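You operate a simulated robot arm through the tools that you are given. There is no shell and no other tool. Be economical: measure what you need, move in short steps, check, and stop when the job is done.

The job below is to be done with a simulated two-armed robot. You get a single attempt, and the scene is never put back.

## Task
Put the cube mould labelled "M6" from the top of the left plank bench in the inside of the left pan and the cube mould labelled "M4" on the shelf of the right workbench. Put the medium narrow brick on the inside of the back pan away on the shelf under the long bench. Take the lid off the yellow pot and lay it down on the inside of the back pan. Take the red pot on the inside of the back pan and put it away on the top of the mortar bench. Fetch the gauge rod and stand it on the top of the right workbench. Put the short grey slip on the top of the tilting shelf. Open the lower drawer of the chest, take the roll of masking tape from the inside of the lower drawer of the chest and put it on the top of the mortar bench and shut the drawer again. Put the 40 mm steel block from the top of the left workbench in the orange bucket and the 30 mm steel block on top of the yellow thin paver there. Put two of the line blocks from the top of the left workbench on the top of the right workbench. The order is free. Set down upright: cube mould, gauge rod, line block.

It is judged by the outcome, as a careful person would: the job done as asked, and still so three seconds after it is handed in. It fails if anything else is knocked over, pushed out of place, dropped, spilled or broken. Lids that push on must go on centred and level and be pressed home; caps that screw on are set level and turned clockwise until they are tight.

## Robot
Two 7-joint arms with fingered hands on one trunk, on a base that drives. Base frame: it is fixed to the floor where the robot stands at the start and does not move with it; the origin is under the middle of the robot, x ahead of it, y to its left, z up; the surface under the hand at the start is at about z = 0.64. Readings come in m, degrees, newtons and seconds.
The left shoulder is at the start at [0.069, 0.152, 1.091], the right one opposite. With the tool pointing down near the work surface each hand reaches from about 0.1 to 0.8 m from the robot's upright axis, wherever it stands, measured 20 degrees to its own side. Places, roughly: cube mould [0.5, 0, 0.75]; gauge rod [-2, -0.5, 0.75]; inside of the left pan [-1.1, 0.9, 0.4]; line block (4x9x5 cm) [-0.9, -3.2, 0.9]; lower drawer of the chest [-1.7, -3.1, 0.4]; medium narrow brick (15x5x6 cm) [-1, -0.9, 0.4]; orange bucket (28x28x26 cm) [-0.7, -3.3, 1]; red pot (13x13x8 cm) [-1.2, -1.2, 0.4]; roll of masking tape (8x8x3 cm) [-1.8, -3.1, 0.3]; shelf of the right workbench [-2.9, -3.2, 0.3]; shelf under the long bench [-6.4, 5.5, 0.2]; short grey slip (10x6x2 cm) [-1.9, -3.1, 0.9]; steel block [-1.25, -3.25, 0.75]; thin paver (20x10x4 cm) [-1.4, -3.3, 0.9]; top of the mortar bench [-5.7, -1, 0.8]; top of the right workbench [-2.9, -3.2, 0.8]; top of the tilting shelf [-2.1, -1.5, 0.9]; yellow pot (13x13x8 cm) [-0.9, -1.1, 0.4]. Payload 3.8 kg a hand.
The TCP of each hand is the grasp point between the finger pads, 0.03 m short of the fingertips. In the tool frame z runs along the fingers and y along their closing line. The gripper opens to 0.104 m. The gripper's body begins 0.035 m behind the TCP. The gripper is a hand of 5 fingers: y runs from the thumb to the fingers, the wrist lies at [-0.015, -0.104, -0.178] in the tool frame, and closing takes about 1.5 s.
Orientation is that of the tool frame in the base frame, as [roll, pitch, yaw] about the fixed x, y, z axes, in that order (R = Rz(yaw) Ry(pitch) Rx(roll)). With the fingers straight down and the wrist toward the robot, the tool's x, y and z point along [0, 1, 0], [1, 0, 0] and [0, 0, -1] of the base frame.

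## Interface
- The arms move only by the tool play_rows. It takes "left_motion", "right_motion" or both (then of equal length, played together; a hand with none holds still); each is a list that holds one entry, the list of rows, each a list of 7 numbers: the gripper command, from -1 (shut) to 1 (fully open), values between in proportion, then the shift along the tool's x, y, z in m, then the turn, a rotation vector about the tool's x, y, z in degrees. In form: [[[gripper, x, y, z, wx, wy, wz], ...]]. A call has 1 to 20 rows; each row is the pose to reach, as a shift and turn from the pose commanded when the call began, along the tool's axes at that moment. Each row takes 0.2 s and may step no farther than 0.05 m and 8.6 degrees from the row before; otherwise, or with a gripper value out of range, the whole call is refused. A pose out of reach is approached as far as the arm can. The call stops where the force on the tool passes 40 N (or 10 N more than at its start, if that is more) or the arm is blocked; 0.2 s more then pass. The fingers move at their own pace (about 0.072 m/s each) and stop on an object; they squeeze with about 31 N. The grip force told is the motor's: it shows also when the fingers shut on nothing. Time passes only in rows, and 0.2 s behind the last, so rows that repeat a pose let the fingers close. The reply holds the time, the measured pose of the TCP, the force on the tool along the base axes, the opening and the grip force, in the units named above and with some noise, with the torque about the TCP (base axes, N m) and any sound that the robot's microphone picked up, and new pictures: "show" is both (left out), scene, wrist or none (wrist: the cameras of the hands that moved).
- Cameras (640 x 400 px; columns grow to the right, rows downward): "scene" is now at [0.1748, 0.0008, 1.2203]; the picture's right is [0.01, -1.00, -0.00], its down [-0.76, -0.01, -0.65] and it looks along [0.65, 0.01, -0.76] (base axes); focal length 296 px, centre (320, 200). "left" rides on the left gripper at [-0.08, -0.078, -0.141] in its tool frame; the picture's right is [-0.78, -0.30, 0.56], its down [0.53, -0.78, 0.33] and it looks along [0.33, 0.56, 0.76] (tool axes); focal length 247 px, centre (320, 200). "right" rides on the right gripper at [0.08, -0.078, -0.141] in its tool frame; the picture's right is [-0.78, 0.30, -0.56], its down [-0.54, -0.78, 0.33] and it looks along [-0.33, 0.56, 0.76] (tool axes); focal length 247 px, centre (320, 200).
- move_column(by): slides the trunk up (or, below 0, down) by that many m; the arms and the scene camera ride with it, the base frame stays. It gives what a move gives, with no picture.
- steer(legs): drives the robot by 1 to 6 legs, each [ahead, left, turn to the left] in m, m and degrees, along the robot's own axes; the way and the turn of a leg run together, so that a leg with both is an arc; at most 1.5 m and 180 degrees a leg. The arms and the cameras ride along, it lands a little off, and it stops where it bumps. It gives what a move gives, and a new picture of the scene camera.
- grasp_type(shape, hand): the hand has 5 fingers and takes this shape, open, in about a second: jaw (thumb against the fingers, like two jaws); tri (thumb and two fingers); tip (a fingertip pinch); poke (one finger out to press); point (the index stretched); flat (the hand flat); cup (the hand cupped); fist (a fist). The gripper value then closes the fingers along that shape, each until it touches; the sizes above hold for jaw. It gives what a move gives, with no picture.
- aim_head(pan, tilt): turns the head with the scene camera to pan (to the left, within 80 degrees either way) and tilt (down, from -29 to 69), counted from straight ahead of the robot. It gives what a move gives, and a new picture of the scene camera.
- measure_at(camera, pixels): for up to 12 pixels [column, row] of the newest picture of that camera ("zoom" is the newest enlarged one), the place [x, y, z] in the base frame of the surface seen there, good to about 0.002 m. No time passes.
- zoom(camera, box): a new picture of the part [left, top, right, bottom] of that camera's present view, enlarged. No time passes.
- finish_job(): hands the job in; it is judged then, once.

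Keep the steps short. Do not move on a guess: measure, check each grasp and each placing, and mend mistakes. In all there are 385 turns and 360 pictures (those below and enlarged ones count). Leave the grippers open and the arms clear of the work at the hand-in unless told otherwise, and finish with a single line.

The tools are called after ">>>" as name(argument=value, ...) on one line, values as JSON. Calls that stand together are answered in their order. play_rows: Moves the arms, as the interface text tells. Its arguments: {"type":"object","properties":{"left_motion":{"type":"array","items":{"type":"array","items":{"type":"array","items":{"type":"number"}}}},"right_motion":{"type":"array","items":{"type":"array","items":{"type":"array","items":{"type":"number"}}}},"show":{"type":"string","enum":["both","scene","wrist","none"]}},"required":[]} The other tools are called the same way: move_column (by) slides the trunk up or down; grasp_type (shape, hand) gives the hand a shape; steer (legs) drives the base; aim_head (pan, tilt) turns the head that bears the scene camera; measure_at (camera, pixels) gives the place of the surface under pixels of a picture; zoom (camera, box) takes an enlarged picture of a part of a camera's view; finish_job () hands the job in.

At the start:

```text
t: 0.0
left_ee_pos: [0.557, 0.2137, 0.9297]
left_ee_rot: [180.0, 0.0, 90.0]
left_force: [0.2, -0.2, -1.2]
left_wrist_torque: [-0.03, -0.01, -0.01]
left_width: 0.1037
left_finger_force: 0.0
left_shape: jaw
right_ee_pos: [0.5316, -0.2688, 0.9294]
right_ee_rot: [-179.9, 0.0, 90.0]
right_force: [0.2, 0.4, 0.7]
right_wrist_torque: [-0.03, -0.01, 0.01]
right_width: 0.1037
right_finger_force: 0.0
right_shape: jaw
trunk travel left (down, up): [-0.175, 0.281]
robot x, y, heading: [0.0025, -0.0021, 0.0]
head pan, tilt: [0.9, 37.7]
```

scene: 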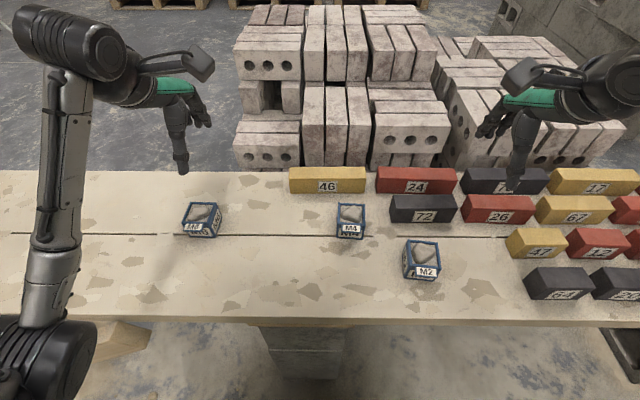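
right: 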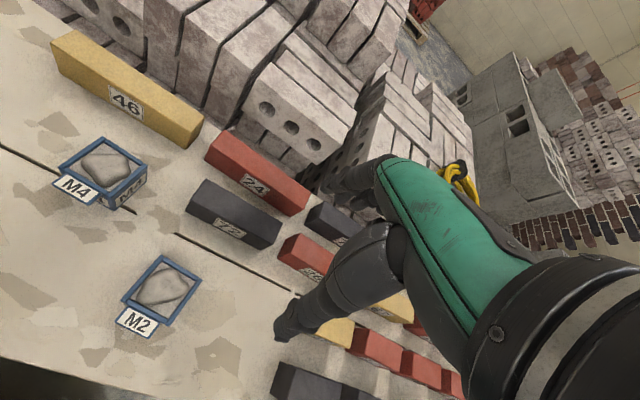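
left: 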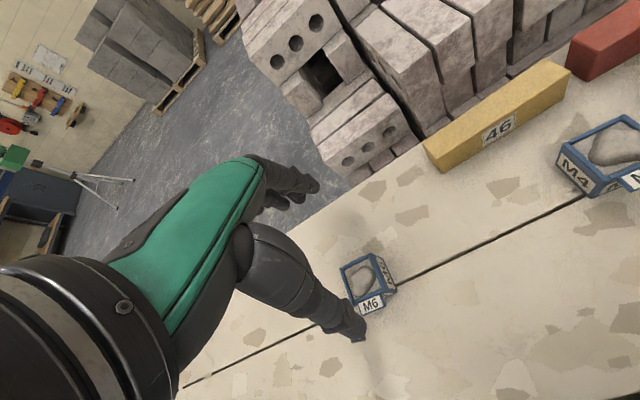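

I see three cube moulds: M6 at about (202,220), M4 at (350,220), M2 at (422,258). I measure M6 and M4 and zoom in to check the labels.

>>> zoom(camera="scene", box=[160, 180, 460, 300])

>>> measure_at(camera="scene", pixels=[[190, 203], [220, 204], [214, 225], [184, 223], [202, 213], [339, 205], [363, 206], [364, 225], [338, 225], [350, 214], [350, 260], [200, 250]])

```text
2.13 times, centred on (310, 240) of scene
```

zoom: 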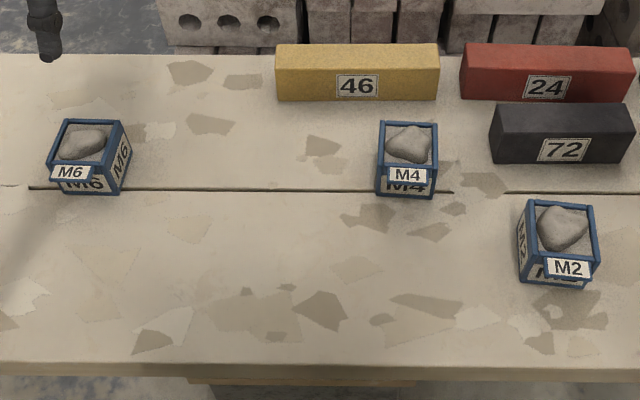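

```text
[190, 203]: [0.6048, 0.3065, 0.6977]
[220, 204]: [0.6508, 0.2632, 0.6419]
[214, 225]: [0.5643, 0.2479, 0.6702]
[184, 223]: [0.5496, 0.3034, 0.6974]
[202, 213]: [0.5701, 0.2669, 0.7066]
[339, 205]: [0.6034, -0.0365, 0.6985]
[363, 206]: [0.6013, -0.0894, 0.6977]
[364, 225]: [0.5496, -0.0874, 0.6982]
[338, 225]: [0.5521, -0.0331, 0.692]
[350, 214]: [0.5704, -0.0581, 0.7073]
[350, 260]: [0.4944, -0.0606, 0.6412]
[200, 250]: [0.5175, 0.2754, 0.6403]
```

Labels confirmed. I measure the mould rims more finely in the enlarged picture.

>>> measure_at(camera="zoom", pixels=[[64, 122], [121, 124], [50, 158], [104, 164], [85, 138], [382, 124], [434, 124], [380, 166], [434, 166], [408, 132], [408, 145], [75, 190]])

```text
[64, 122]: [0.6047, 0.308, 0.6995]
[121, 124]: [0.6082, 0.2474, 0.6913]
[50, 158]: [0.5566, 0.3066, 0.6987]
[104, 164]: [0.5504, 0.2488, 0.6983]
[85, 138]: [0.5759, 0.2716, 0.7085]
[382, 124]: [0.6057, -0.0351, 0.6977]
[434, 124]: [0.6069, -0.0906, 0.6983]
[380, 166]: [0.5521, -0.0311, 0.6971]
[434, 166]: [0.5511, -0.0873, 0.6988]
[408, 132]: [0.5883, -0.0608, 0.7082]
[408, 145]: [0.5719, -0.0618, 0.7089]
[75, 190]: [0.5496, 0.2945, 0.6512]
```

Both moulds stand square to the bench: M6 centre about (0.578,0.278), M4 about (0.579,-0.061), rims at z=0.698. I bring the left hand over M6 and the right over M4, stopping above them to check.

>>> play_rows(left_motion=[[[1, 0.013, 0.004, 0, 0, 0, 0], [1, 0.026, 0.008, 0, 0, 0, 0], [1, 0.039, 0.012, 0, 0, 0, 0], [1, 0.052, 0.016, 0, 0, 0, 0], [1, 0.064, 0.021, 0, 0, 0, 0], [1, 0.064, 0.021, 0.04, 0, 0, 0], [1, 0.064, 0.021, 0.08, 0, 0, 0], [1, 0.064, 0.021, 0.12, 0, 0, 0], [1, 0.064, 0.021, 0.15, 0, 0, 0], [1, 0.064, 0.021, 0.15, 0, 0, 0]]], right_motion=[[[1, 0.042, 0.01, 0, 0, 0, 0], [1, 0.084, 0.02, 0, 0, 0, 0], [1, 0.126, 0.03, 0, 0, 0, 0], [1, 0.168, 0.04, 0, 0, 0, 0], [1, 0.208, 0.047, 0, 0, 0, 0], [1, 0.208, 0.047, 0.04, 0, 0, 0], [1, 0.208, 0.047, 0.08, 0, 0, 0], [1, 0.208, 0.047, 0.12, 0, 0, 0], [1, 0.208, 0.047, 0.15, 0, 0, 0], [1, 0.208, 0.047, 0.15, 0, 0, 0]]])

```text
t: 2.2
left_ee_pos: [0.5782, 0.2798, 0.7837]
left_ee_rot: [-180.0, 0.0, 90.0]
left_force: [0.1, -0.1, -0.7]
left_wrist_torque: [0.02, -0.03, -0.04]
left_width: 0.1035
left_finger_force: 0.1
left_shape: jaw
right_ee_pos: [0.5796, -0.0613, 0.7826]
right_ee_rot: [179.9, 0.0, 90.0]
right_force: [-0.2, -0.2, 0.1]
right_wrist_torque: [-0.02, 0.04, 0.04]
right_width: 0.1037
right_finger_force: 0.1
right_shape: jaw
trunk travel left (down, up): [-0.175, 0.281]
robot x, y, heading: [0.0, 0.0015, 0.0]
head pan, tilt: [0.9, 37.7]
```

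scene: 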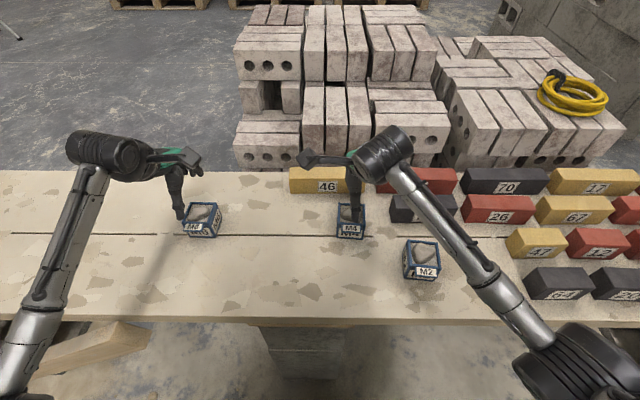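
right: 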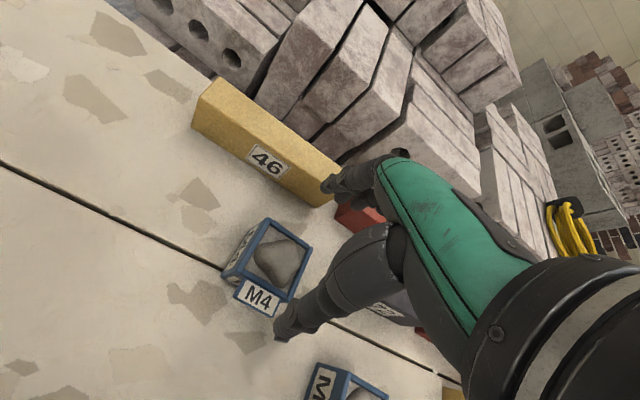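
left: 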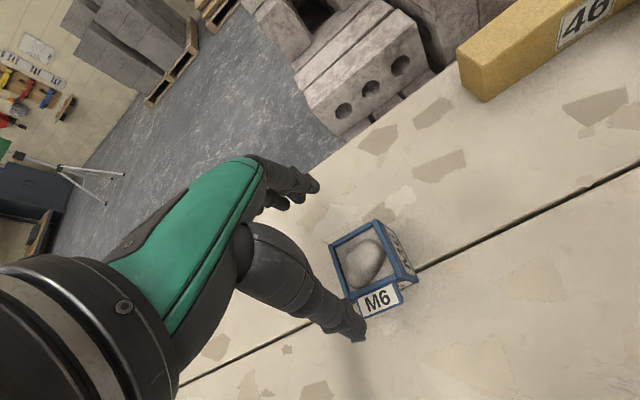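

Both hands are lined up. The yellow brick 46 is just beyond M4, so I open slightly less, go down to z≈0.682 and close.

>>> play_rows(left_motion=[[[0.7, 0, 0, 0, 0, 0, 0], [0.7, 0, 0, 0.035, 0, 0, 0], [0.7, 0, 0, 0.07, 0, 0, 0], [0.7, 0, 0, 0.1, 0, 0, 0], [-1, 0, 0, 0.1, 0, 0, 0], [-1, 0, 0, 0.1, 0, 0, 0], [-1, 0, 0, 0.1, 0, 0, 0], [-1, 0, 0, 0.1, 0, 0, 0], [-1, 0, 0, 0.1, 0, 0, 0], [-1, 0, 0, 0.1, 0, 0, 0]]], right_motion=[[[0.7, 0, 0, 0, 0, 0, 0], [0.7, 0, 0, 0.035, 0, 0, 0], [0.7, 0, 0, 0.07, 0, 0, 0], [0.7, 0, 0, 0.1, 0, 0, 0], [-1, 0, 0, 0.1, 0, 0, 0], [-1, 0, 0, 0.1, 0, 0, 0], [-1, 0, 0, 0.1, 0, 0, 0], [-1, 0, 0, 0.1, 0, 0, 0], [-1, 0, 0, 0.1, 0, 0, 0], [-1, 0, 0, 0.1, 0, 0, 0]]], show="scene")

```text
t: 4.4
left_ee_pos: [0.5786, 0.2782, 0.6814]
left_ee_rot: [179.9, -0.1, 90.0]
left_force: [-0.3, 0.2, 5.6]
left_wrist_torque: [0.0, -0.34, -0.06]
left_width: 0.065
left_finger_force: 30.6
left_shape: jaw
right_ee_pos: [0.5766, -0.06, 0.6816]
right_ee_rot: [179.9, 0.0, 89.9]
right_force: [-1.1, 0.6, 7.1]
right_wrist_torque: [-0.02, -0.36, 0.02]
right_width: 0.0646
right_finger_force: 31.3
right_shape: jaw
trunk travel left (down, up): [-0.175, 0.281]
robot x, y, heading: [-0.0008, -0.0012, -0.1]
head pan, tilt: [0.9, 37.7]
```

scene: 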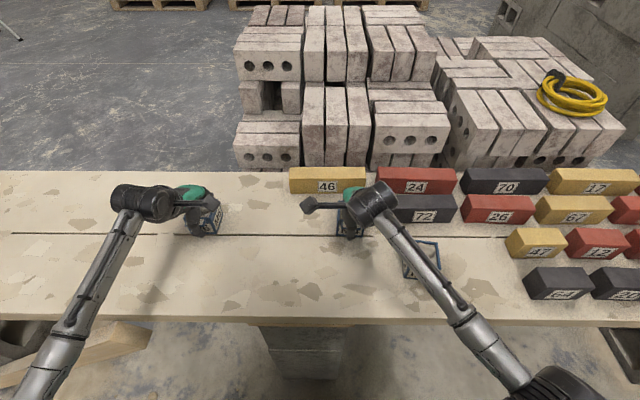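

Both are gripped (0.065 m, 31 N). I lift straight up, then draw the hands in and check.

>>> play_rows(left_motion=[[[-1, 0, 0, -0.03, 0, 0, 0], [-1, 0, 0, -0.07, 0, 0, 0], [-1, 0, 0, -0.11, 0, 0, 0], [-1, 0, 0, -0.15, 0, 0, 0], [-1, 0, 0, -0.19, 0, 0, 0], [-1, 0, 0, -0.23, 0, 0, 0], [-1, 0, -0.04, -0.23, 0, 0, 0], [-1, 0, -0.08, -0.23, 0, 0, 0], [-1, 0, -0.12, -0.23, 0, 0, 0], [-1, 0, -0.16, -0.23, 0, 0, 0], [-1, 0, -0.2, -0.23, 0, 0, 0]]], right_motion=[[[-1, 0, 0, -0.03, 0, 0, 0], [-1, 0, 0, -0.07, 0, 0, 0], [-1, 0, 0, -0.11, 0, 0, 0], [-1, 0, 0, -0.15, 0, 0, 0], [-1, 0, 0, -0.19, 0, 0, 0], [-1, 0, 0, -0.23, 0, 0, 0], [-1, -0.04, 0, -0.23, 0, 0, 0], [-1, -0.08, -0.03, -0.23, 0, 0, 0], [-1, -0.12, -0.06, -0.23, 0, 0, 0], [-1, -0.16, -0.09, -0.23, 0, 0, 0], [-1, -0.18, -0.13, -0.23, 0, 0, 0]]], show="scene")

>>> aim_head(pan=80, tilt=25)

```text
t: 6.8
left_ee_pos: [0.4082, 0.2912, 0.9112]
left_ee_rot: [-179.9, 0.1, 89.9]
left_force: [0.1, 0.2, -4.9]
left_wrist_torque: [-0.01, -0.01, 0.02]
left_width: 0.0649
left_finger_force: 30.6
left_shape: jaw
left hand out of reach, approached as far as the arm can: row 11
right_ee_pos: [0.4499, -0.2444, 0.9112]
right_ee_rot: [-180.0, 0.0, 90.0]
right_force: [-0.3, -0.8, -3.7]
right_wrist_torque: [-0.02, 0.04, 0.01]
right_width: 0.0643
right_finger_force: 30.7
right_shape: jaw
trunk travel left (down, up): [-0.175, 0.281]
robot x, y, heading: [0.0037, 0.0014, 0.0]
head pan, tilt: [0.9, 37.7]
```

scene: 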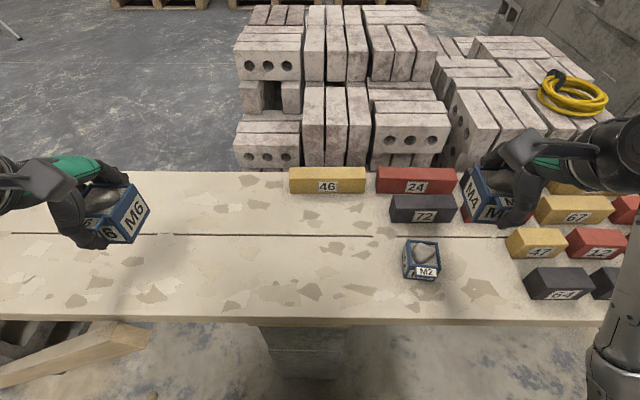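

```text
t: 8.3
left_ee_pos: [0.4101, 0.2911, 0.9104]
left_ee_rot: [-179.9, 0.0, 89.9]
left_force: [0.7, -0.3, -3.6]
left_wrist_torque: [-0.01, 0.04, 0.0]
left_width: 0.0648
left_finger_force: 30.7
left_shape: jaw
right_ee_pos: [0.4506, -0.245, 0.9096]
right_ee_rot: [-179.9, 0.0, 89.9]
right_force: [0.3, 0.2, -3.4]
right_wrist_torque: [0.0, 0.01, 0.03]
right_width: 0.0644
right_finger_force: 31.2
right_shape: jaw
trunk travel left (down, up): [-0.175, 0.281]
robot x, y, heading: [0.0009, -0.0013, -0.2]
head pan, tilt: [80.0, 25.0]
```

scene: 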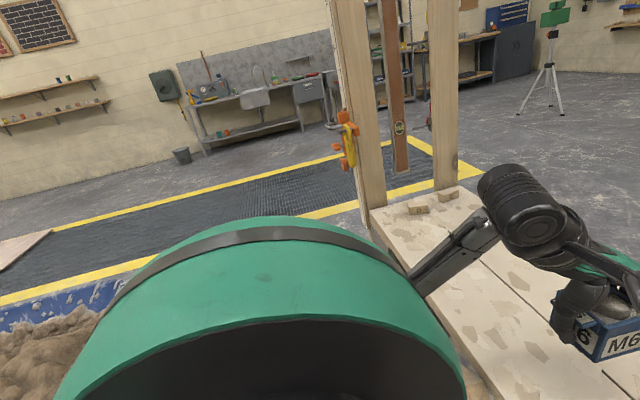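

I look to the right and straight back-ish to learn what is around before I drive.

>>> aim_head(pan=-80, tilt=25)

>>> measure_at(camera="scene", pixels=[[320, 200]])

```text
t: 10.8
left_ee_pos: [0.4107, 0.2902, 0.9113]
left_ee_rot: [-179.9, 0.0, 90.0]
left_force: [0.5, 0.5, -3.8]
left_wrist_torque: [-0.03, 0.05, 0.04]
left_width: 0.065
left_finger_force: 31.1
left_shape: jaw
right_ee_pos: [0.4519, -0.2446, 0.9114]
right_ee_rot: [-179.9, -0.1, 90.0]
right_force: [-0.8, 0.2, -4.5]
right_wrist_torque: [-0.02, 0.04, 0.01]
right_width: 0.0644
right_finger_force: 30.9
right_shape: jaw
trunk travel left (down, up): [-0.175, 0.281]
robot x, y, heading: [0.0023, 0.0003, 0.0]
head pan, tilt: [-80.0, 25.0]
```

scene: 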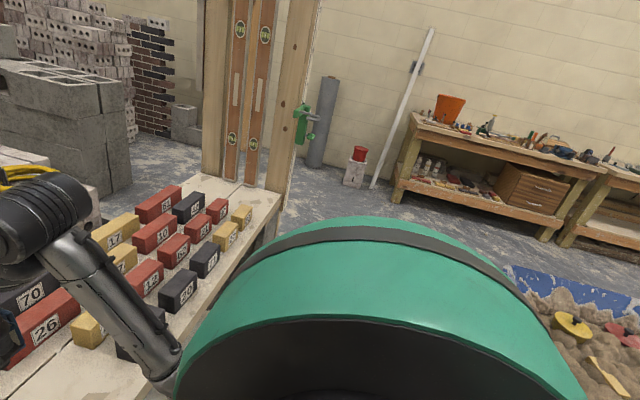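

```text
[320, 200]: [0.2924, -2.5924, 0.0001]
```

Pans lie behind on both sides. I back off from the bench by 0.3 m and look left-behind.

>>> steer(legs=[[-0.3, 0, 0]])

>>> measure_at(camera="scene", pixels=[[600, 330], [540, 300], [400, 130], [510, 300]])

```text
t: 12.8
left_ee_pos: [0.1141, 0.2926, 0.91]
left_ee_rot: [-179.9, 0.0, 90.4]
left_force: [-0.3, 0.3, -3.3]
left_wrist_torque: [0.02, 0.01, -0.03]
left_width: 0.0651
left_finger_force: 31.1
left_shape: jaw
right_ee_pos: [0.1588, -0.2422, 0.9104]
right_ee_rot: [-179.9, -0.1, 90.5]
right_force: [-0.5, 1.2, -2.7]
right_wrist_torque: [-0.01, 0.03, 0.03]
right_width: 0.0642
right_finger_force: 31.2
right_shape: jaw
trunk travel left (down, up): [-0.175, 0.281]
robot x, y, heading: [-0.2928, 0.0, 0.2]
head pan, tilt: [-80.0, 25.0]
```

scene: 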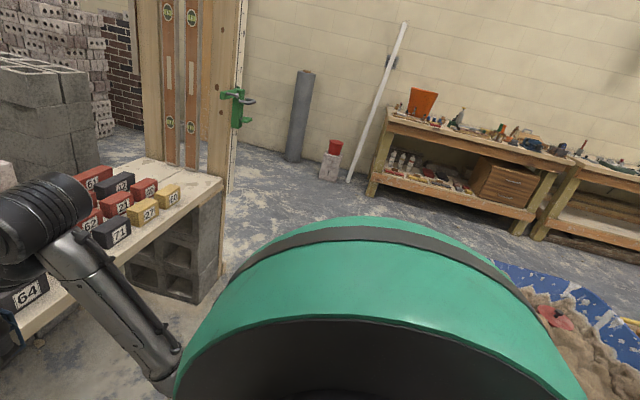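

```text
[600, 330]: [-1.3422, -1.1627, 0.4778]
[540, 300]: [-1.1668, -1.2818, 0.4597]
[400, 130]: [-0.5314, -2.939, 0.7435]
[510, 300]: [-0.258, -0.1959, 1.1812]
```

I turn left 90° on the spot so that I face the left pan's side, looking ahead and down.

>>> steer(legs=[[0, 0, 90]])

>>> aim_head(pan=45, tilt=35)

```text
t: 17.0
left_ee_pos: [-0.5853, 0.4064, 0.9115]
left_ee_rot: [-179.9, 0.0, -179.7]
left_force: [-0.1, -0.1, -3.0]
left_wrist_torque: [-0.01, 0.01, 0.0]
left_width: 0.0644
left_finger_force: 31.1
left_shape: jaw
right_ee_pos: [-0.0504, 0.4514, 0.9107]
right_ee_rot: [-179.9, 0.0, -179.7]
right_force: [0.6, 0.5, -3.9]
right_wrist_torque: [-0.05, -0.01, 0.03]
right_width: 0.064
right_finger_force: 31.1
right_shape: jaw
trunk travel left (down, up): [-0.175, 0.281]
robot x, y, heading: [-0.2966, -0.002, 90.2]
head pan, tilt: [-80.0, 25.0]
```

scene: 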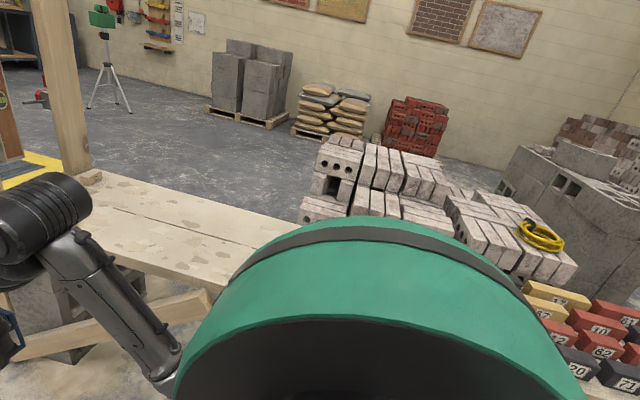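

```text
t: 19.1
left_ee_pos: [-0.5848, 0.4072, 0.9098]
left_ee_rot: [-180.0, 0.0, -179.8]
left_force: [0.3, 0.1, -3.4]
left_wrist_torque: [-0.06, 0.0, 0.0]
left_width: 0.0643
left_finger_force: 31.0
left_shape: jaw
right_ee_pos: [-0.0513, 0.4498, 0.9106]
right_ee_rot: [-179.8, 0.0, -179.7]
right_force: [0.4, 0.2, -3.4]
right_wrist_torque: [-0.04, -0.02, -0.01]
right_width: 0.064
right_finger_force: 30.9
right_shape: jaw
trunk travel left (down, up): [-0.175, 0.281]
robot x, y, heading: [-0.2904, -0.0023, 90.1]
head pan, tilt: [45.0, 35.0]
```

scene: 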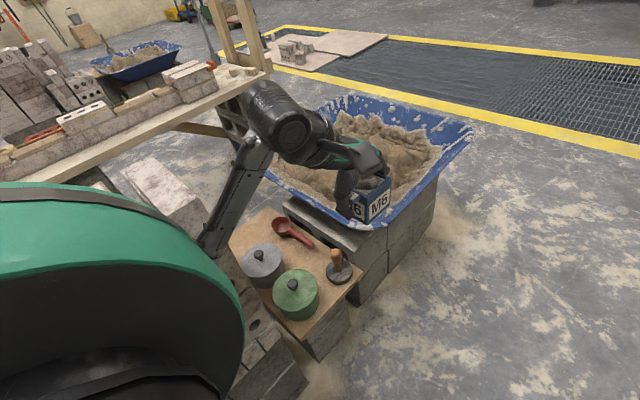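

I see the blue left pan at (380,150), and a little board with pots in front of it at (300,260). I measure them.

>>> measure_at(camera="scene", pixels=[[470, 128], [332, 105], [388, 222], [264, 168], [400, 150], [350, 125], [425, 160], [340, 175], [295, 180], [362, 272], [310, 335], [440, 240]])

>>> zoom(camera="scene", box=[220, 80, 480, 243])

```text
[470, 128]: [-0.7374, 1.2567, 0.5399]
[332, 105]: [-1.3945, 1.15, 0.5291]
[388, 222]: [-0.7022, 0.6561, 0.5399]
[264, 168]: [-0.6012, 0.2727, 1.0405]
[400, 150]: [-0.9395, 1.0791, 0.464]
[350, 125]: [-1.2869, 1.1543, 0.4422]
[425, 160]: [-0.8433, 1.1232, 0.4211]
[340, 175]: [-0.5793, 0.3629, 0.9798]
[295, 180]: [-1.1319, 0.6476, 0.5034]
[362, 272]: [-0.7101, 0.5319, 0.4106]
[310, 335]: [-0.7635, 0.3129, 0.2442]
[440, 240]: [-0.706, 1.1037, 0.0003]
```

```text
2.45 times, centred on (350, 162) of scene
```

zoom: 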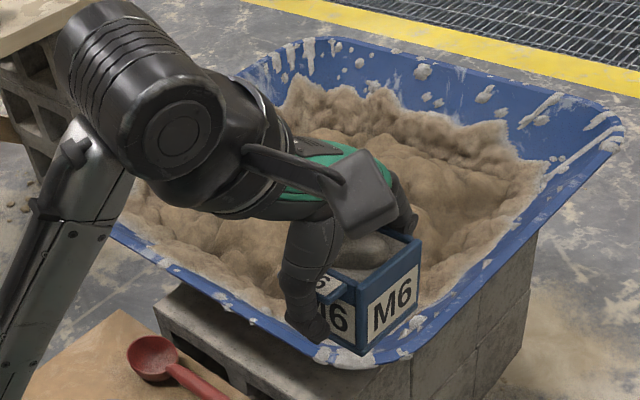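

The pan rim spans x −1.4…−0.70, y 0.62…1.27, at z 0.54; the floor between it and the plank bench is free. I drive alongside it (to y≈0.95) and turn to face it.

>>> steer(legs=[[0.95, 0, 0], [0, 0, 90]])

>>> aim_head(pan=0, tilt=45)

```text
t: 27.9
left_ee_pos: [-0.7169, 0.6837, 0.9118]
left_ee_rot: [-180.0, -0.1, -89.3]
left_force: [0.9, -0.1, -3.6]
left_wrist_torque: [-0.01, -0.02, 0.01]
left_width: 0.0639
left_finger_force: 31.2
left_shape: jaw
right_ee_pos: [-0.7639, 1.2177, 0.9111]
right_ee_rot: [-179.9, 0.1, -89.4]
right_force: [1.1, 1.0, -3.9]
right_wrist_torque: [0.01, -0.05, -0.04]
right_width: 0.0637
right_finger_force: 31.2
right_shape: jaw
trunk travel left (down, up): [-0.175, 0.281]
robot x, y, heading: [-0.3086, 0.9814, -179.4]
head pan, tilt: [45.0, 35.0]
```

scene: 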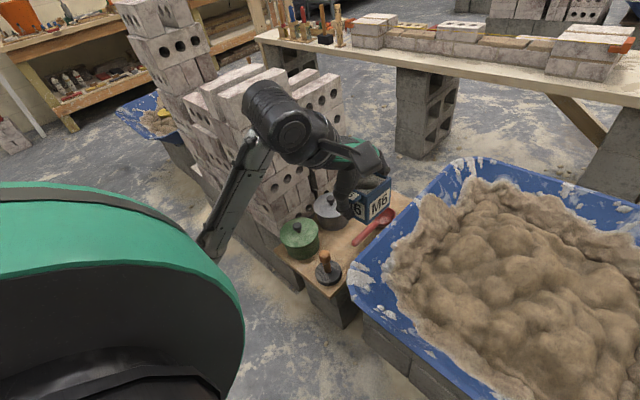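

```text
t: 29.1
left_ee_pos: [-0.7159, 0.6836, 0.9113]
left_ee_rot: [-179.9, 0.0, -89.2]
left_force: [-0.4, 0.3, -3.2]
left_wrist_torque: [0.04, -0.02, 0.03]
left_width: 0.0641
left_finger_force: 31.2
left_shape: jaw
right_ee_pos: [-0.7635, 1.2188, 0.9106]
right_ee_rot: [-180.0, 0.0, -89.4]
right_force: [0.6, -0.2, -4.2]
right_wrist_torque: [0.02, -0.07, 0.01]
right_width: 0.0638
right_finger_force: 31.0
right_shape: jaw
trunk travel left (down, up): [-0.175, 0.281]
robot x, y, heading: [-0.3089, 0.9837, -179.3]
head pan, tilt: [0.0, 45.0]
```

scene: 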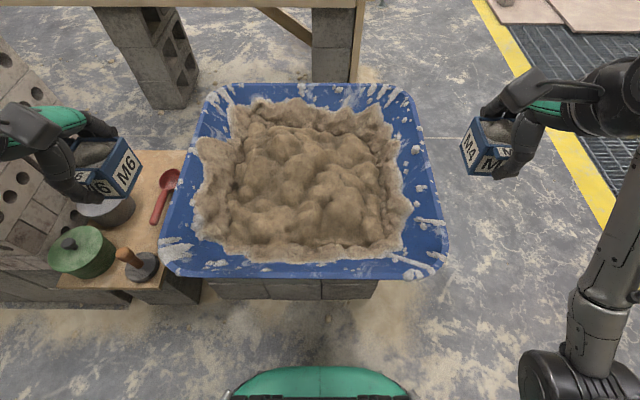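

The pan is straight ahead, with lumpy mortar. I measure a grid of its surface to find a level spot.

>>> measure_at(camera="scene", pixels=[[240, 170], [260, 170], [280, 170], [300, 170], [240, 190], [260, 190], [280, 190], [300, 190], [240, 210], [260, 210], [280, 210], [300, 210]])

>>> measure_at(camera="scene", pixels=[[240, 140], [260, 140], [280, 140], [300, 140], [320, 150], [340, 150], [320, 170], [340, 170], [320, 195], [340, 195], [320, 215], [340, 215]])

>>> zoom(camera="scene", box=[160, 80, 460, 280])

```text
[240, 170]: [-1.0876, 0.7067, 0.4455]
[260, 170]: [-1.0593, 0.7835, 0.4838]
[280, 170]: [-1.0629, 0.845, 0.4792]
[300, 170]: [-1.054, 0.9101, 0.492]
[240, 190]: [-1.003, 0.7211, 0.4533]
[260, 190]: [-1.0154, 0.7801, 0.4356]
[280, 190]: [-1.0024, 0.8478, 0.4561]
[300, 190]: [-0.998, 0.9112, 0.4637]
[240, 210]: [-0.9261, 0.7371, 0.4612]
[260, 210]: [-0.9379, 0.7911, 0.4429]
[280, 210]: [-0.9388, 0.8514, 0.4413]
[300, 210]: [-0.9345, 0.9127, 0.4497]
```

```text
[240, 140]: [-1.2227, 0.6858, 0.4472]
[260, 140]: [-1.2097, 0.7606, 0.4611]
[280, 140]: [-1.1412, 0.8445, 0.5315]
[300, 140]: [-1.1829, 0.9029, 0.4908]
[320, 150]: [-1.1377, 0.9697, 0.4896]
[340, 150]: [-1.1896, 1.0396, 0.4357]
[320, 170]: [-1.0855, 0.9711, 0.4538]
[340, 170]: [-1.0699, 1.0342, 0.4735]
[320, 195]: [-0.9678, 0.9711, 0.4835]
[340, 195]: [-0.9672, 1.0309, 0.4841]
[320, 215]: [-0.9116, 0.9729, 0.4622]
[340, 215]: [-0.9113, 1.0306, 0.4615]
```

```text
2.00 times, centred on (310, 180) of scene
```

zoom: 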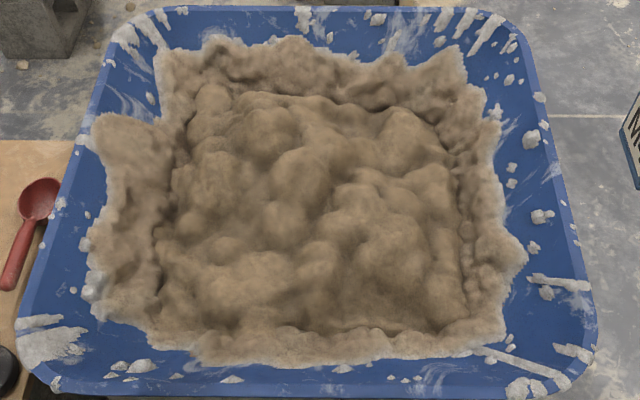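

I refine around the fairly level patch near pixel (270,210).

>>> measure_at(camera="scene", pixels=[[255, 200], [265, 200], [275, 200], [285, 200], [255, 210], [270, 210], [290, 210], [250, 220], [260, 220], [270, 220], [280, 220], [290, 220]])

>>> measure_at(camera="scene", pixels=[[300, 220], [310, 220], [320, 220], [330, 220], [340, 220], [350, 220], [300, 205], [310, 205], [320, 205], [330, 205], [340, 205], [350, 205]])

```text
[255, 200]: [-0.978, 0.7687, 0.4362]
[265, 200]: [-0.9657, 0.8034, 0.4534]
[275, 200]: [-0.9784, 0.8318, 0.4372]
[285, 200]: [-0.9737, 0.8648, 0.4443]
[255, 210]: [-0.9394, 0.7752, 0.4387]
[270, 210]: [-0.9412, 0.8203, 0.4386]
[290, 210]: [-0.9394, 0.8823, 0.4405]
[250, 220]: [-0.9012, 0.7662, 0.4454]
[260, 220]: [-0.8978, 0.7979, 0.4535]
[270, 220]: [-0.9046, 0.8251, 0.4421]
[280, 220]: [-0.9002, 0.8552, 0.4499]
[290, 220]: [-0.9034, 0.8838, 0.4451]
```

```text
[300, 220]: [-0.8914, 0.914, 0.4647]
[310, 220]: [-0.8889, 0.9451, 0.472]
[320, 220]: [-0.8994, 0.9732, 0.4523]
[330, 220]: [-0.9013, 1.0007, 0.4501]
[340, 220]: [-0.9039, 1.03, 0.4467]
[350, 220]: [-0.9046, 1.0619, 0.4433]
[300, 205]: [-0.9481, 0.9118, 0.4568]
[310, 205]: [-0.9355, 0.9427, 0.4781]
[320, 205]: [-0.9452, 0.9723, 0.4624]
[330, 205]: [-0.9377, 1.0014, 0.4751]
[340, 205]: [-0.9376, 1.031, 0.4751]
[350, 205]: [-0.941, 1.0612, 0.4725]
```

The patch around (−0.94, 0.85) is level within 1 cm (z≈0.44). I lower the trunk, then carry M6 over it.

>>> move_column(by=-0.16)

>>> play_rows(left_motion=[[[-1, 0, 0.04, 0, 0, 0, 0], [-1, -0.02, 0.08, 0, 0, 0, 0], [-1, -0.05, 0.115, 0, 0, 0, 0], [-1, -0.08, 0.15, 0, 0, 0, 0], [-1, -0.11, 0.18, 0, 0, 0, 0], [-1, -0.14, 0.205, 0, 0, 0, 0], [-1, -0.169, 0.222, 0, 0, 0, 0], [-1, -0.169, 0.222, 0.04, 0, 0, 0], [-1, -0.169, 0.222, 0.08, 0, 0, 0], [-1, -0.169, 0.222, 0.12, 0, 0, 0], [-1, -0.169, 0.222, 0.16, 0, 0, 0], [-1, -0.169, 0.222, 0.2, 0, 0, 0]]], show="both")

```text
t: 30.9
left_ee_pos: [-0.7264, 0.6835, 0.6199]
left_ee_rot: [-163.2, 0.1, -89.3]
left_force: [-0.4, -0.3, -3.5]
left_wrist_torque: [-0.03, -0.04, 0.01]
left_width: 0.0641
left_finger_force: 31.0
left_shape: jaw
right_ee_pos: [-0.7731, 1.2182, 0.6603]
right_ee_rot: [-169.2, 0.0, -89.3]
right_force: [0.8, 0.1, -4.1]
right_wrist_torque: [-0.02, -0.03, -0.02]
right_width: 0.064
right_finger_force: 30.7
right_shape: jaw
trunk travel left (down, up): [-0.015, 0.441]
robot x, y, heading: [-0.3127, 0.9814, -179.0]
head pan, tilt: [0.0, 45.0]
```

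```text
t: 33.2
left_ee_pos: [-0.9122, 0.8516, 0.4452]
left_ee_rot: [-164.9, 0.4, -89.3]
left_force: [10.5, -1.5, 25.9]
left_wrist_torque: [-0.08, 0.13, 0.04]
left_width: 0.0611
left_finger_force: 31.3
left_shape: jaw
right_ee_pos: [-0.7725, 1.2179, 0.6611]
right_ee_rot: [-169.2, 0.0, -89.2]
right_force: [-0.4, 0.0, -3.9]
right_wrist_torque: [-0.01, -0.06, 0.01]
right_width: 0.0638
right_finger_force: 30.9
right_shape: jaw
trunk travel left (down, up): [-0.015, 0.441]
robot x, y, heading: [-0.3114, 0.9796, -179.4]
head pan, tilt: [0.0, 45.0]
stopped in row 11 (left hand): the force on the tool passed its limit at 55 N (the readings are from after the stop); the commanded pose is now the measured one
```

scene: 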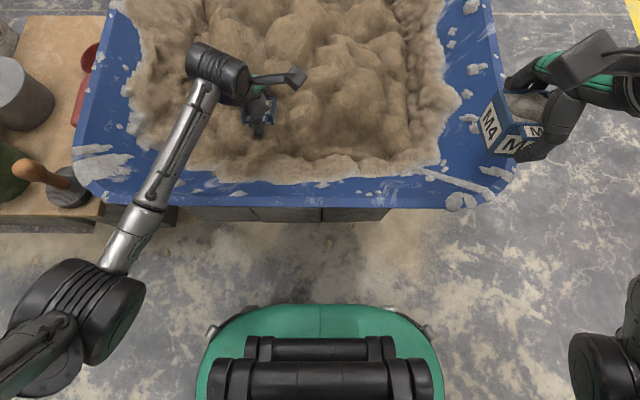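
left: 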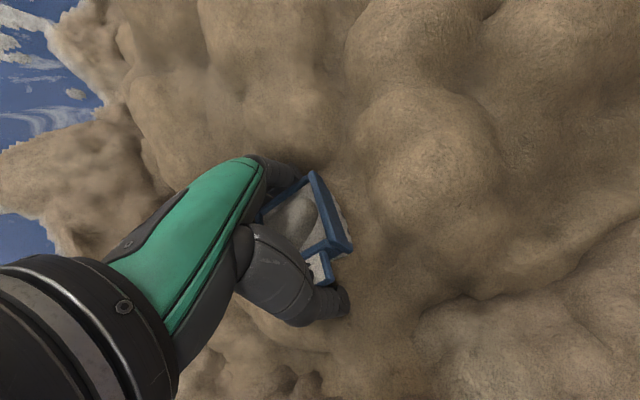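

Lowering the trunk also tilted the hands (about 15°), and M6 touched bottom at an edge with its underside about z 0.40, so the visible mortar is soft. I lift 6 cm and set the hand upright again before putting it down.

>>> play_rows(left_motion=[[[-1, 0, -0.008, -0.03, 0, 0, 0], [-1, 0, -0.016, -0.058, 0, 0, 0], [-1, 0, 0.011, -0.065, -7.5, 0, 0], [-1, 0, 0.011, -0.065, -15, 0, 0], [-1, 0, 0.011, -0.065, -15, 0, 0]]], right_motion=[[[-1, 0, 0, 0, 0, 0, 0], [-1, 0, 0, 0, -3, 0, 0], [-1, 0, 0, 0, -6, 0, 0], [-1, 0, 0, 0, -8.8, 0, 0], [-1, 0, 0, 0, -10.8, 0, 0]]], show="wrist")

```text
t: 34.4
left_ee_pos: [-0.94, 0.8509, 0.4999]
left_ee_rot: [-179.4, 0.5, -89.3]
left_force: [0.5, -0.2, -3.6]
left_wrist_torque: [0.0, -0.03, -0.05]
left_width: 0.0619
left_finger_force: 30.7
left_shape: jaw
right_ee_pos: [-0.8042, 1.2229, 0.6524]
right_ee_rot: [-179.8, 0.0, -89.2]
right_force: [0.0, 0.5, -3.9]
right_wrist_torque: [-0.05, -0.02, 0.01]
right_width: 0.0637
right_finger_force: 30.6
right_shape: jaw
right hand out of reach, approached as far as the arm can: row 2, 3, 4, 5
trunk travel left (down, up): [-0.015, 0.441]
robot x, y, heading: [-0.3131, 0.979, -179.3]
head pan, tilt: [0.0, 45.0]
```

right: 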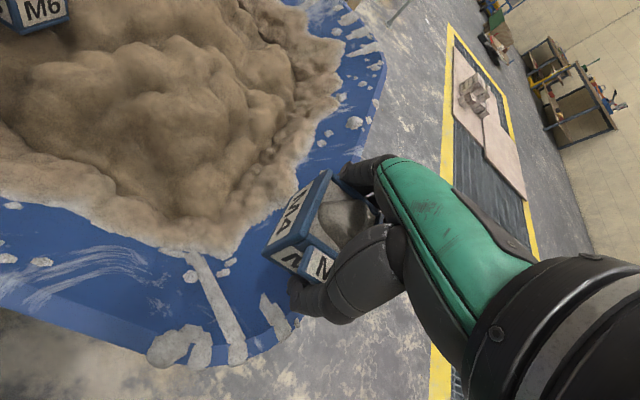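
left: 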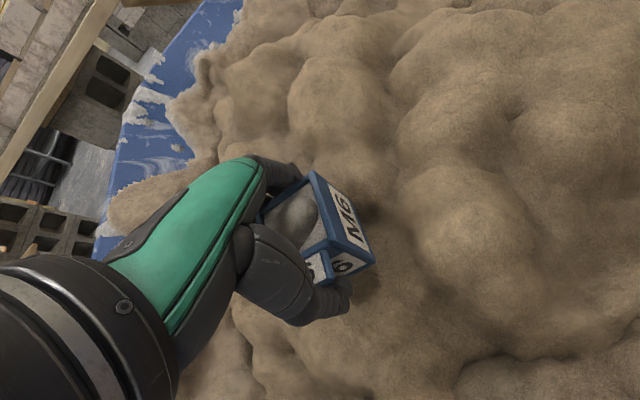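

I check from the scene camera whether M6 hangs level in the hand.

>>> zoom(camera="scene", box=[200, 60, 320, 150])

>>> zoom(camera="left", box=[240, 150, 400, 310])

```text
4.44 times, centred on (260, 105) of scene
```

zoom: 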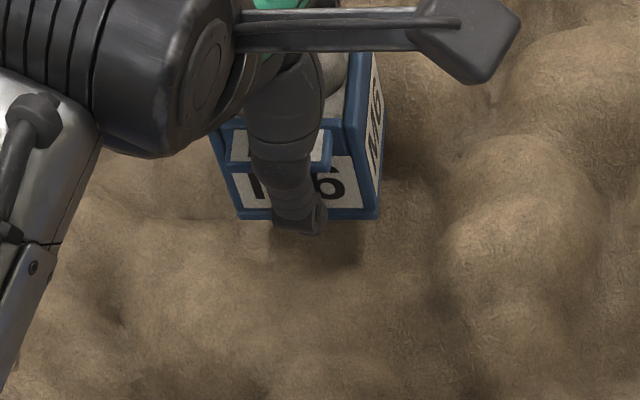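

```text
2.50 times, centred on (320, 230) of left
```

zoom: 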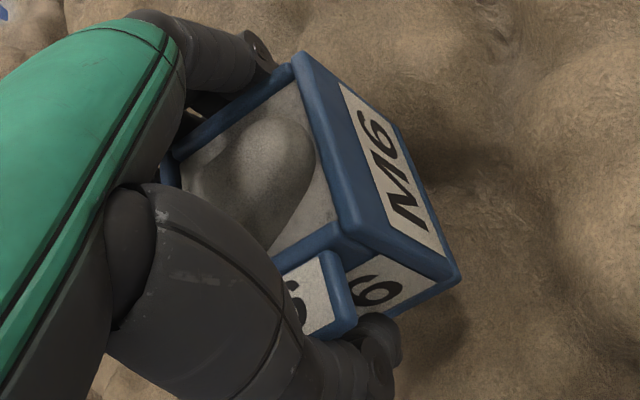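

M6 hangs level. I lower it slowly until it touches.

>>> play_rows(left_motion=[[[-1, 0, 0, 0.015, 0, 0, 0], [-1, 0, 0, 0.03, 0, 0, 0], [-1, 0, 0, 0.036, 0, 0, 0], [-1, 0, 0, 0.042, 0, 0, 0], [-1, 0, 0, 0.048, 0, 0, 0], [-1, 0, 0, 0.054, 0, 0, 0]]], show="none")

```text
t: 35.8
left_ee_pos: [-0.9378, 0.8516, 0.4466]
left_ee_rot: [-179.4, 0.4, -89.3]
left_force: [0.7, -0.2, -3.6]
left_wrist_torque: [0.02, -0.04, -0.04]
left_width: 0.062
left_finger_force: 30.9
left_shape: jaw
right_ee_pos: [-0.8035, 1.2215, 0.6536]
right_ee_rot: [-179.8, 0.0, -89.1]
right_force: [1.1, 0.8, -4.2]
right_wrist_torque: [-0.06, -0.05, 0.02]
right_width: 0.0635
right_finger_force: 30.3
right_shape: jaw
trunk travel left (down, up): [-0.015, 0.441]
robot x, y, heading: [-0.3111, 0.9797, -179.2]
head pan, tilt: [0.0, 45.0]
```

No contact yet at 0.447. I go on in small steps.

>>> play_rows(left_motion=[[[-1, 0, 0, 0.004, 0, 0, 0], [-1, 0, 0, 0.008, 0, 0, 0], [-1, 0, 0, 0.012, 0, 0, 0], [-1, 0, 0, 0.016, 0, 0, 0], [-1, 0, 0, 0.02, 0, 0, 0], [-1, 0, 0, 0.024, 0, 0, 0], [-1, 0, 0, 0.028, 0, 0, 0], [-1, 0, 0, 0.032, 0, 0, 0], [-1, 0, 0, 0.036, 0, 0, 0], [-1, 0, 0, 0.04, 0, 0, 0]]], show="wrist")

```text
t: 37.1
left_ee_pos: [-0.943, 0.8526, 0.436]
left_ee_rot: [178.9, 0.8, -89.4]
left_force: [7.0, -0.8, 23.9]
left_wrist_torque: [-0.1, 0.73, 0.05]
left_width: 0.0614
left_finger_force: 30.6
left_shape: jaw
right_ee_pos: [-0.8021, 1.2217, 0.6536]
right_ee_rot: [-179.7, -0.2, -89.2]
right_force: [0.5, 0.3, -3.5]
right_wrist_torque: [0.0, -0.05, 0.01]
right_width: 0.0636
right_finger_force: 31.0
right_shape: jaw
trunk travel left (down, up): [-0.015, 0.441]
robot x, y, heading: [-0.313, 0.9758, -179.1]
head pan, tilt: [0.0, 45.0]
stopped in row 6 (left hand): the force on the tool passed its limit at 45 N (the readings are from after the stop); the commanded pose is now the measured one
```

left: 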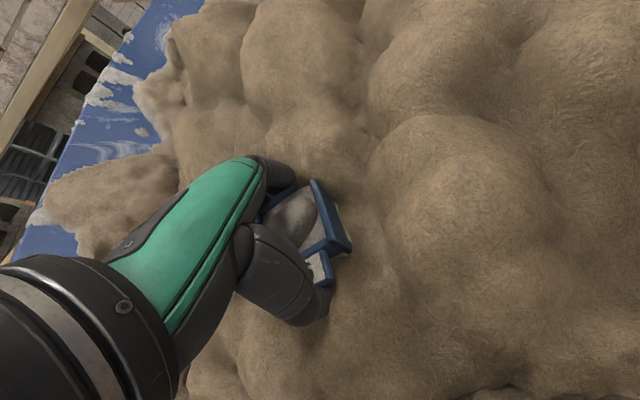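

Contact at TCP z=0.436 (mould base ≈0.40, the pan's firm level). I open and lift off.

>>> play_rows(left_motion=[[[-1, 0, 0, -0.002, 0, 0, 0], [0.6, 0, 0, -0.002, 0, 0, 0], [0.6, 0, 0, -0.002, 0, 0, 0], [0.8, 0, 0, -0.002, 0, 0, 0], [0.8, 0, 0, -0.002, 0, 0, 0], [0.8, 0, 0, -0.04, 0, 0, 0], [1, 0, 0, -0.08, 0, 0, 0], [1, 0, 0, -0.12, 0, 0, 0], [1, 0, 0, -0.16, 0, 0, 0], [1, 0, 0, -0.2, 0, 0, 0]]], show="both")

```text
t: 39.3
left_ee_pos: [-0.9405, 0.8522, 0.6293]
left_ee_rot: [179.7, 0.5, -89.3]
left_force: [0.3, 0.1, 0.1]
left_wrist_torque: [0.01, 0.03, -0.01]
left_width: 0.1038
left_finger_force: 0.0
left_shape: jaw
right_ee_pos: [-0.8033, 1.2222, 0.6547]
right_ee_rot: [-179.8, 0.1, -89.2]
right_force: [-0.2, -0.1, -2.6]
right_wrist_torque: [0.01, -0.04, 0.0]
right_width: 0.0637
right_finger_force: 30.7
right_shape: jaw
trunk travel left (down, up): [-0.015, 0.441]
robot x, y, heading: [-0.3127, 0.9819, -179.2]
head pan, tilt: [0.0, 45.0]
```

scene: 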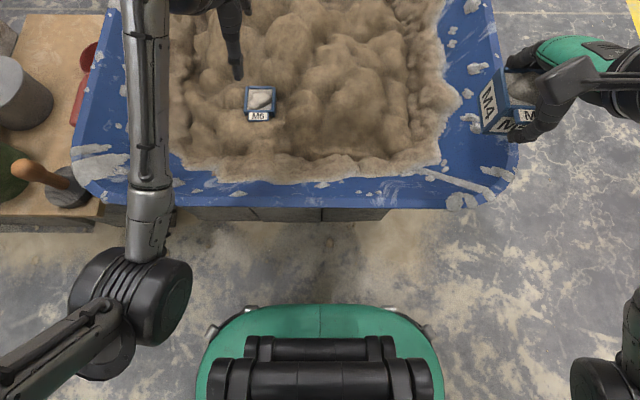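
left: 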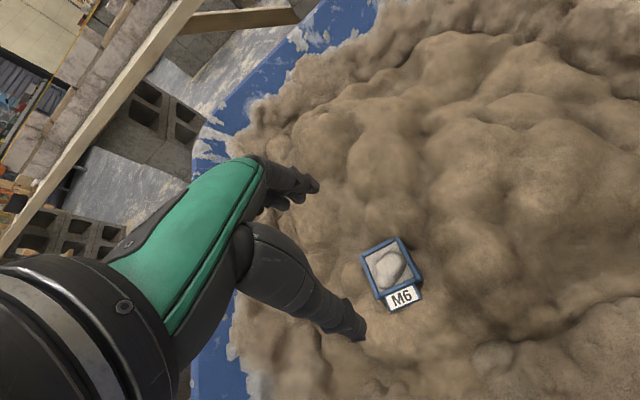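

M6 stands upright in the pan. I raise the left hand, draw it back, and raise the trunk again.

>>> play_rows(left_motion=[[[1, 0, 0, -0.05, 0, 0, 0], [1, 0, -0.03, -0.09, 0, 0, 0], [1, 0, -0.07, -0.11, 0, 0, 0], [1, 0, -0.11, -0.13, 0, 0, 0], [1, 0, -0.15, -0.13, 0, 0, 0], [1, 0, -0.18, -0.13, 0, 0, 0]]], show="none")

>>> move_column(by=0.16)

>>> aim_head(pan=45, tilt=30)

```text
t: 40.7
left_ee_pos: [-0.7976, 0.8518, 0.7388]
left_ee_rot: [177.6, -2.8, -88.3]
left_force: [-0.6, 1.4, -0.4]
left_wrist_torque: [0.01, -0.03, -0.01]
left_width: 0.1037
left_finger_force: 0.0
left_shape: jaw
left hand out of reach, approached as far as the arm can: row 4, 5, 6
right_ee_pos: [-0.8024, 1.2215, 0.6546]
right_ee_rot: [-179.8, 0.0, -89.2]
right_force: [0.7, -0.4, -4.4]
right_wrist_torque: [-0.04, -0.05, 0.02]
right_width: 0.0632
right_finger_force: 31.1
right_shape: jaw
trunk travel left (down, up): [-0.015, 0.441]
robot x, y, heading: [-0.3131, 0.9811, -179.2]
head pan, tilt: [0.0, 45.0]
```

```text
t: 41.9
left_ee_pos: [-0.8131, 0.8553, 0.9177]
left_ee_rot: [170.1, -1.2, -88.4]
left_force: [1.1, 0.4, -0.1]
left_wrist_torque: [0.03, 0.02, 0.0]
left_width: 0.1041
left_finger_force: 0.1
left_shape: jaw
right_ee_pos: [-0.8015, 1.2219, 0.7811]
right_ee_rot: [179.3, 0.0, -89.2]
right_force: [0.1, 0.0, -3.7]
right_wrist_torque: [0.02, -0.03, -0.02]
right_width: 0.0636
right_finger_force: 31.4
right_shape: jaw
trunk travel left (down, up): [-0.132, 0.325]
robot x, y, heading: [-0.3121, 0.9809, -179.1]
head pan, tilt: [0.0, 45.0]
stopped: the arm was blocked; the commanded pose is now the measured one
```

```text
t: 43.1
left_ee_pos: [-0.8168, 0.8567, 0.9156]
left_ee_rot: [170.3, -1.1, -88.6]
left_force: [0.4, 0.5, 0.1]
left_wrist_torque: [0.0, 0.0, 0.06]
left_width: 0.1039
left_finger_force: 0.1
left_shape: jaw
right_ee_pos: [-0.8042, 1.2229, 0.7785]
right_ee_rot: [179.4, 0.0, -89.2]
right_force: [0.0, -0.4, -3.9]
right_wrist_torque: [-0.02, -0.03, 0.0]
right_width: 0.0638
right_finger_force: 31.3
right_shape: jaw
trunk travel left (down, up): [-0.132, 0.325]
robot x, y, heading: [-0.3143, 0.983, -179.5]
head pan, tilt: [45.0, 30.0]
```

scene: 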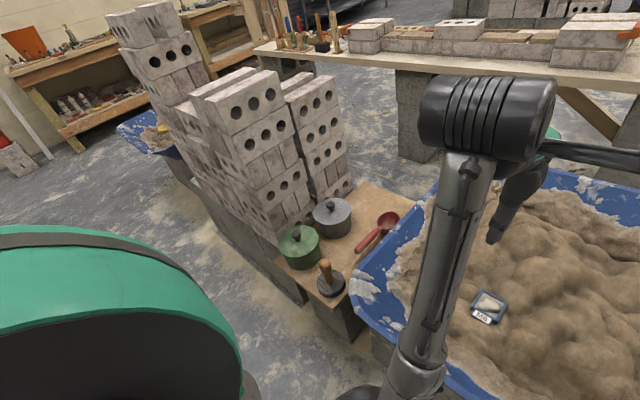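

A stack of perforated bricks stands between the pans. I measure its near faces and height, and the way past it.

>>> measure_at(camera="scene", pixels=[[205, 105], [278, 75], [290, 225], [165, 100], [115, 20], [190, 20], [305, 290], [183, 190], [150, 150], [80, 150], [210, 270], [345, 330]])

```text
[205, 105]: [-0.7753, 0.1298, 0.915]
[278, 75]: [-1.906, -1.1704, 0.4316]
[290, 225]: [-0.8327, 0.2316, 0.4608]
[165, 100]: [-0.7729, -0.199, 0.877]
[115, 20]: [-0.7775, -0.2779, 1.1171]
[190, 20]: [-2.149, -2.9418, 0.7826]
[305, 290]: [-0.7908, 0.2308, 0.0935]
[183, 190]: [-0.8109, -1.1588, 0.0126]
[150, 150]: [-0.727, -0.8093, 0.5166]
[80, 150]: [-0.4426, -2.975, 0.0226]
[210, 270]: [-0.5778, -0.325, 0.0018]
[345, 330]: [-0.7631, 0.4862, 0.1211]
```

I tidy both hands (left upright and out to its side, right higher), then drive facing down the aisle (turn to face −y, go ahead 1.9 m, turn right to face the back pan).

>>> play_rows(left_motion=[[[1, 0.03, 0, 0, 3, 0, 0], [1, 0.06, 0, 0, 6, 0, 0], [1, 0.09, 0, 0, 9, 0, 0], [1, 0.12, -0.01, 0, 9, 0, 0], [1, 0.15, -0.03, 0, 9, 0, 0], [1, 0.17, -0.05, 0, 9, 0, 0]]], right_motion=[[[-1, 0, 0, -0.03, 0, 0, 0], [-1, 0, 0, -0.06, 0, 0, 0], [-1, 0, 0, -0.09, 0, 0, 0], [-1, 0, 0, -0.12, 0, 0, 0], [-1, 0, -0.02, -0.12, 0, 0, 0], [-1, 0, -0.04, -0.12, 0, 0, 0]]], show="none")

>>> steer(legs=[[0, 0, 90]])

>>> aim_head(pan=0, tilt=30)

```text
t: 44.5
left_ee_pos: [-0.7735, 0.6864, 0.8792]
left_ee_rot: [179.2, -1.1, -88.5]
left_force: [-0.9, 1.0, -0.2]
left_wrist_torque: [0.01, 0.0, -0.01]
left_width: 0.1037
left_finger_force: 0.0
left_shape: jaw
left hand out of reach, approached as far as the arm can: row 3, 4, 5, 6
right_ee_pos: [-0.7614, 1.221, 0.8962]
right_ee_rot: [179.4, 0.0, -89.3]
right_force: [-0.7, -0.4, -3.9]
right_wrist_torque: [0.02, -0.04, -0.02]
right_width: 0.0635
right_finger_force: 30.9
right_shape: jaw
trunk travel left (down, up): [-0.132, 0.325]
robot x, y, heading: [-0.3087, 0.9801, -179.5]
head pan, tilt: [45.0, 30.0]
```

```text
t: 48.6
left_ee_pos: [-0.0241, 0.5114, 0.8783]
left_ee_rot: [179.3, -1.1, 0.8]
left_force: [-0.7, -1.3, -0.1]
left_wrist_torque: [0.01, -0.03, 0.03]
left_width: 0.1037
left_finger_force: 0.1
left_shape: jaw
right_ee_pos: [-0.5581, 0.5306, 0.8958]
right_ee_rot: [179.4, 0.1, 0.1]
right_force: [0.8, 0.5, -4.4]
right_wrist_torque: [0.06, -0.01, 0.03]
right_width: 0.063
right_finger_force: 31.7
right_shape: jaw
trunk travel left (down, up): [-0.132, 0.325]
robot x, y, heading: [-0.3085, 0.9772, -89.9]
head pan, tilt: [45.0, 30.0]
```

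scene: 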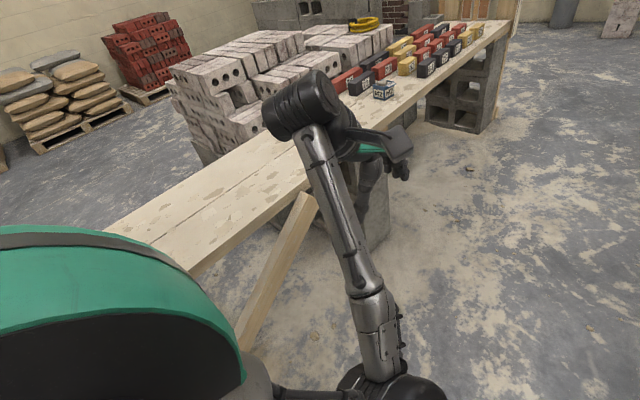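

```text
t: 49.8
left_ee_pos: [-0.0241, 0.5104, 0.8786]
left_ee_rot: [179.2, -1.2, 0.9]
left_force: [0.9, 0.5, 0.4]
left_wrist_torque: [0.01, 0.02, -0.01]
left_width: 0.104
left_finger_force: 0.1
left_shape: jaw
right_ee_pos: [-0.5578, 0.5307, 0.8956]
right_ee_rot: [179.4, 0.1, 0.1]
right_force: [-0.3, 0.5, -4.1]
right_wrist_torque: [0.06, -0.02, 0.01]
right_width: 0.0633
right_finger_force: 30.9
right_shape: jaw
trunk travel left (down, up): [-0.132, 0.325]
robot x, y, heading: [-0.3082, 0.9784, -90.0]
head pan, tilt: [0.0, 30.0]
```

scene: 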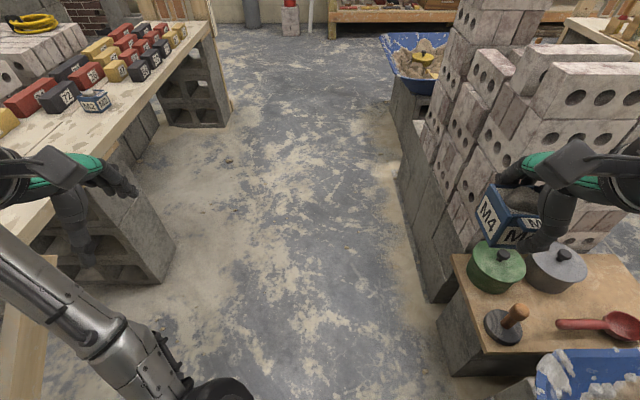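

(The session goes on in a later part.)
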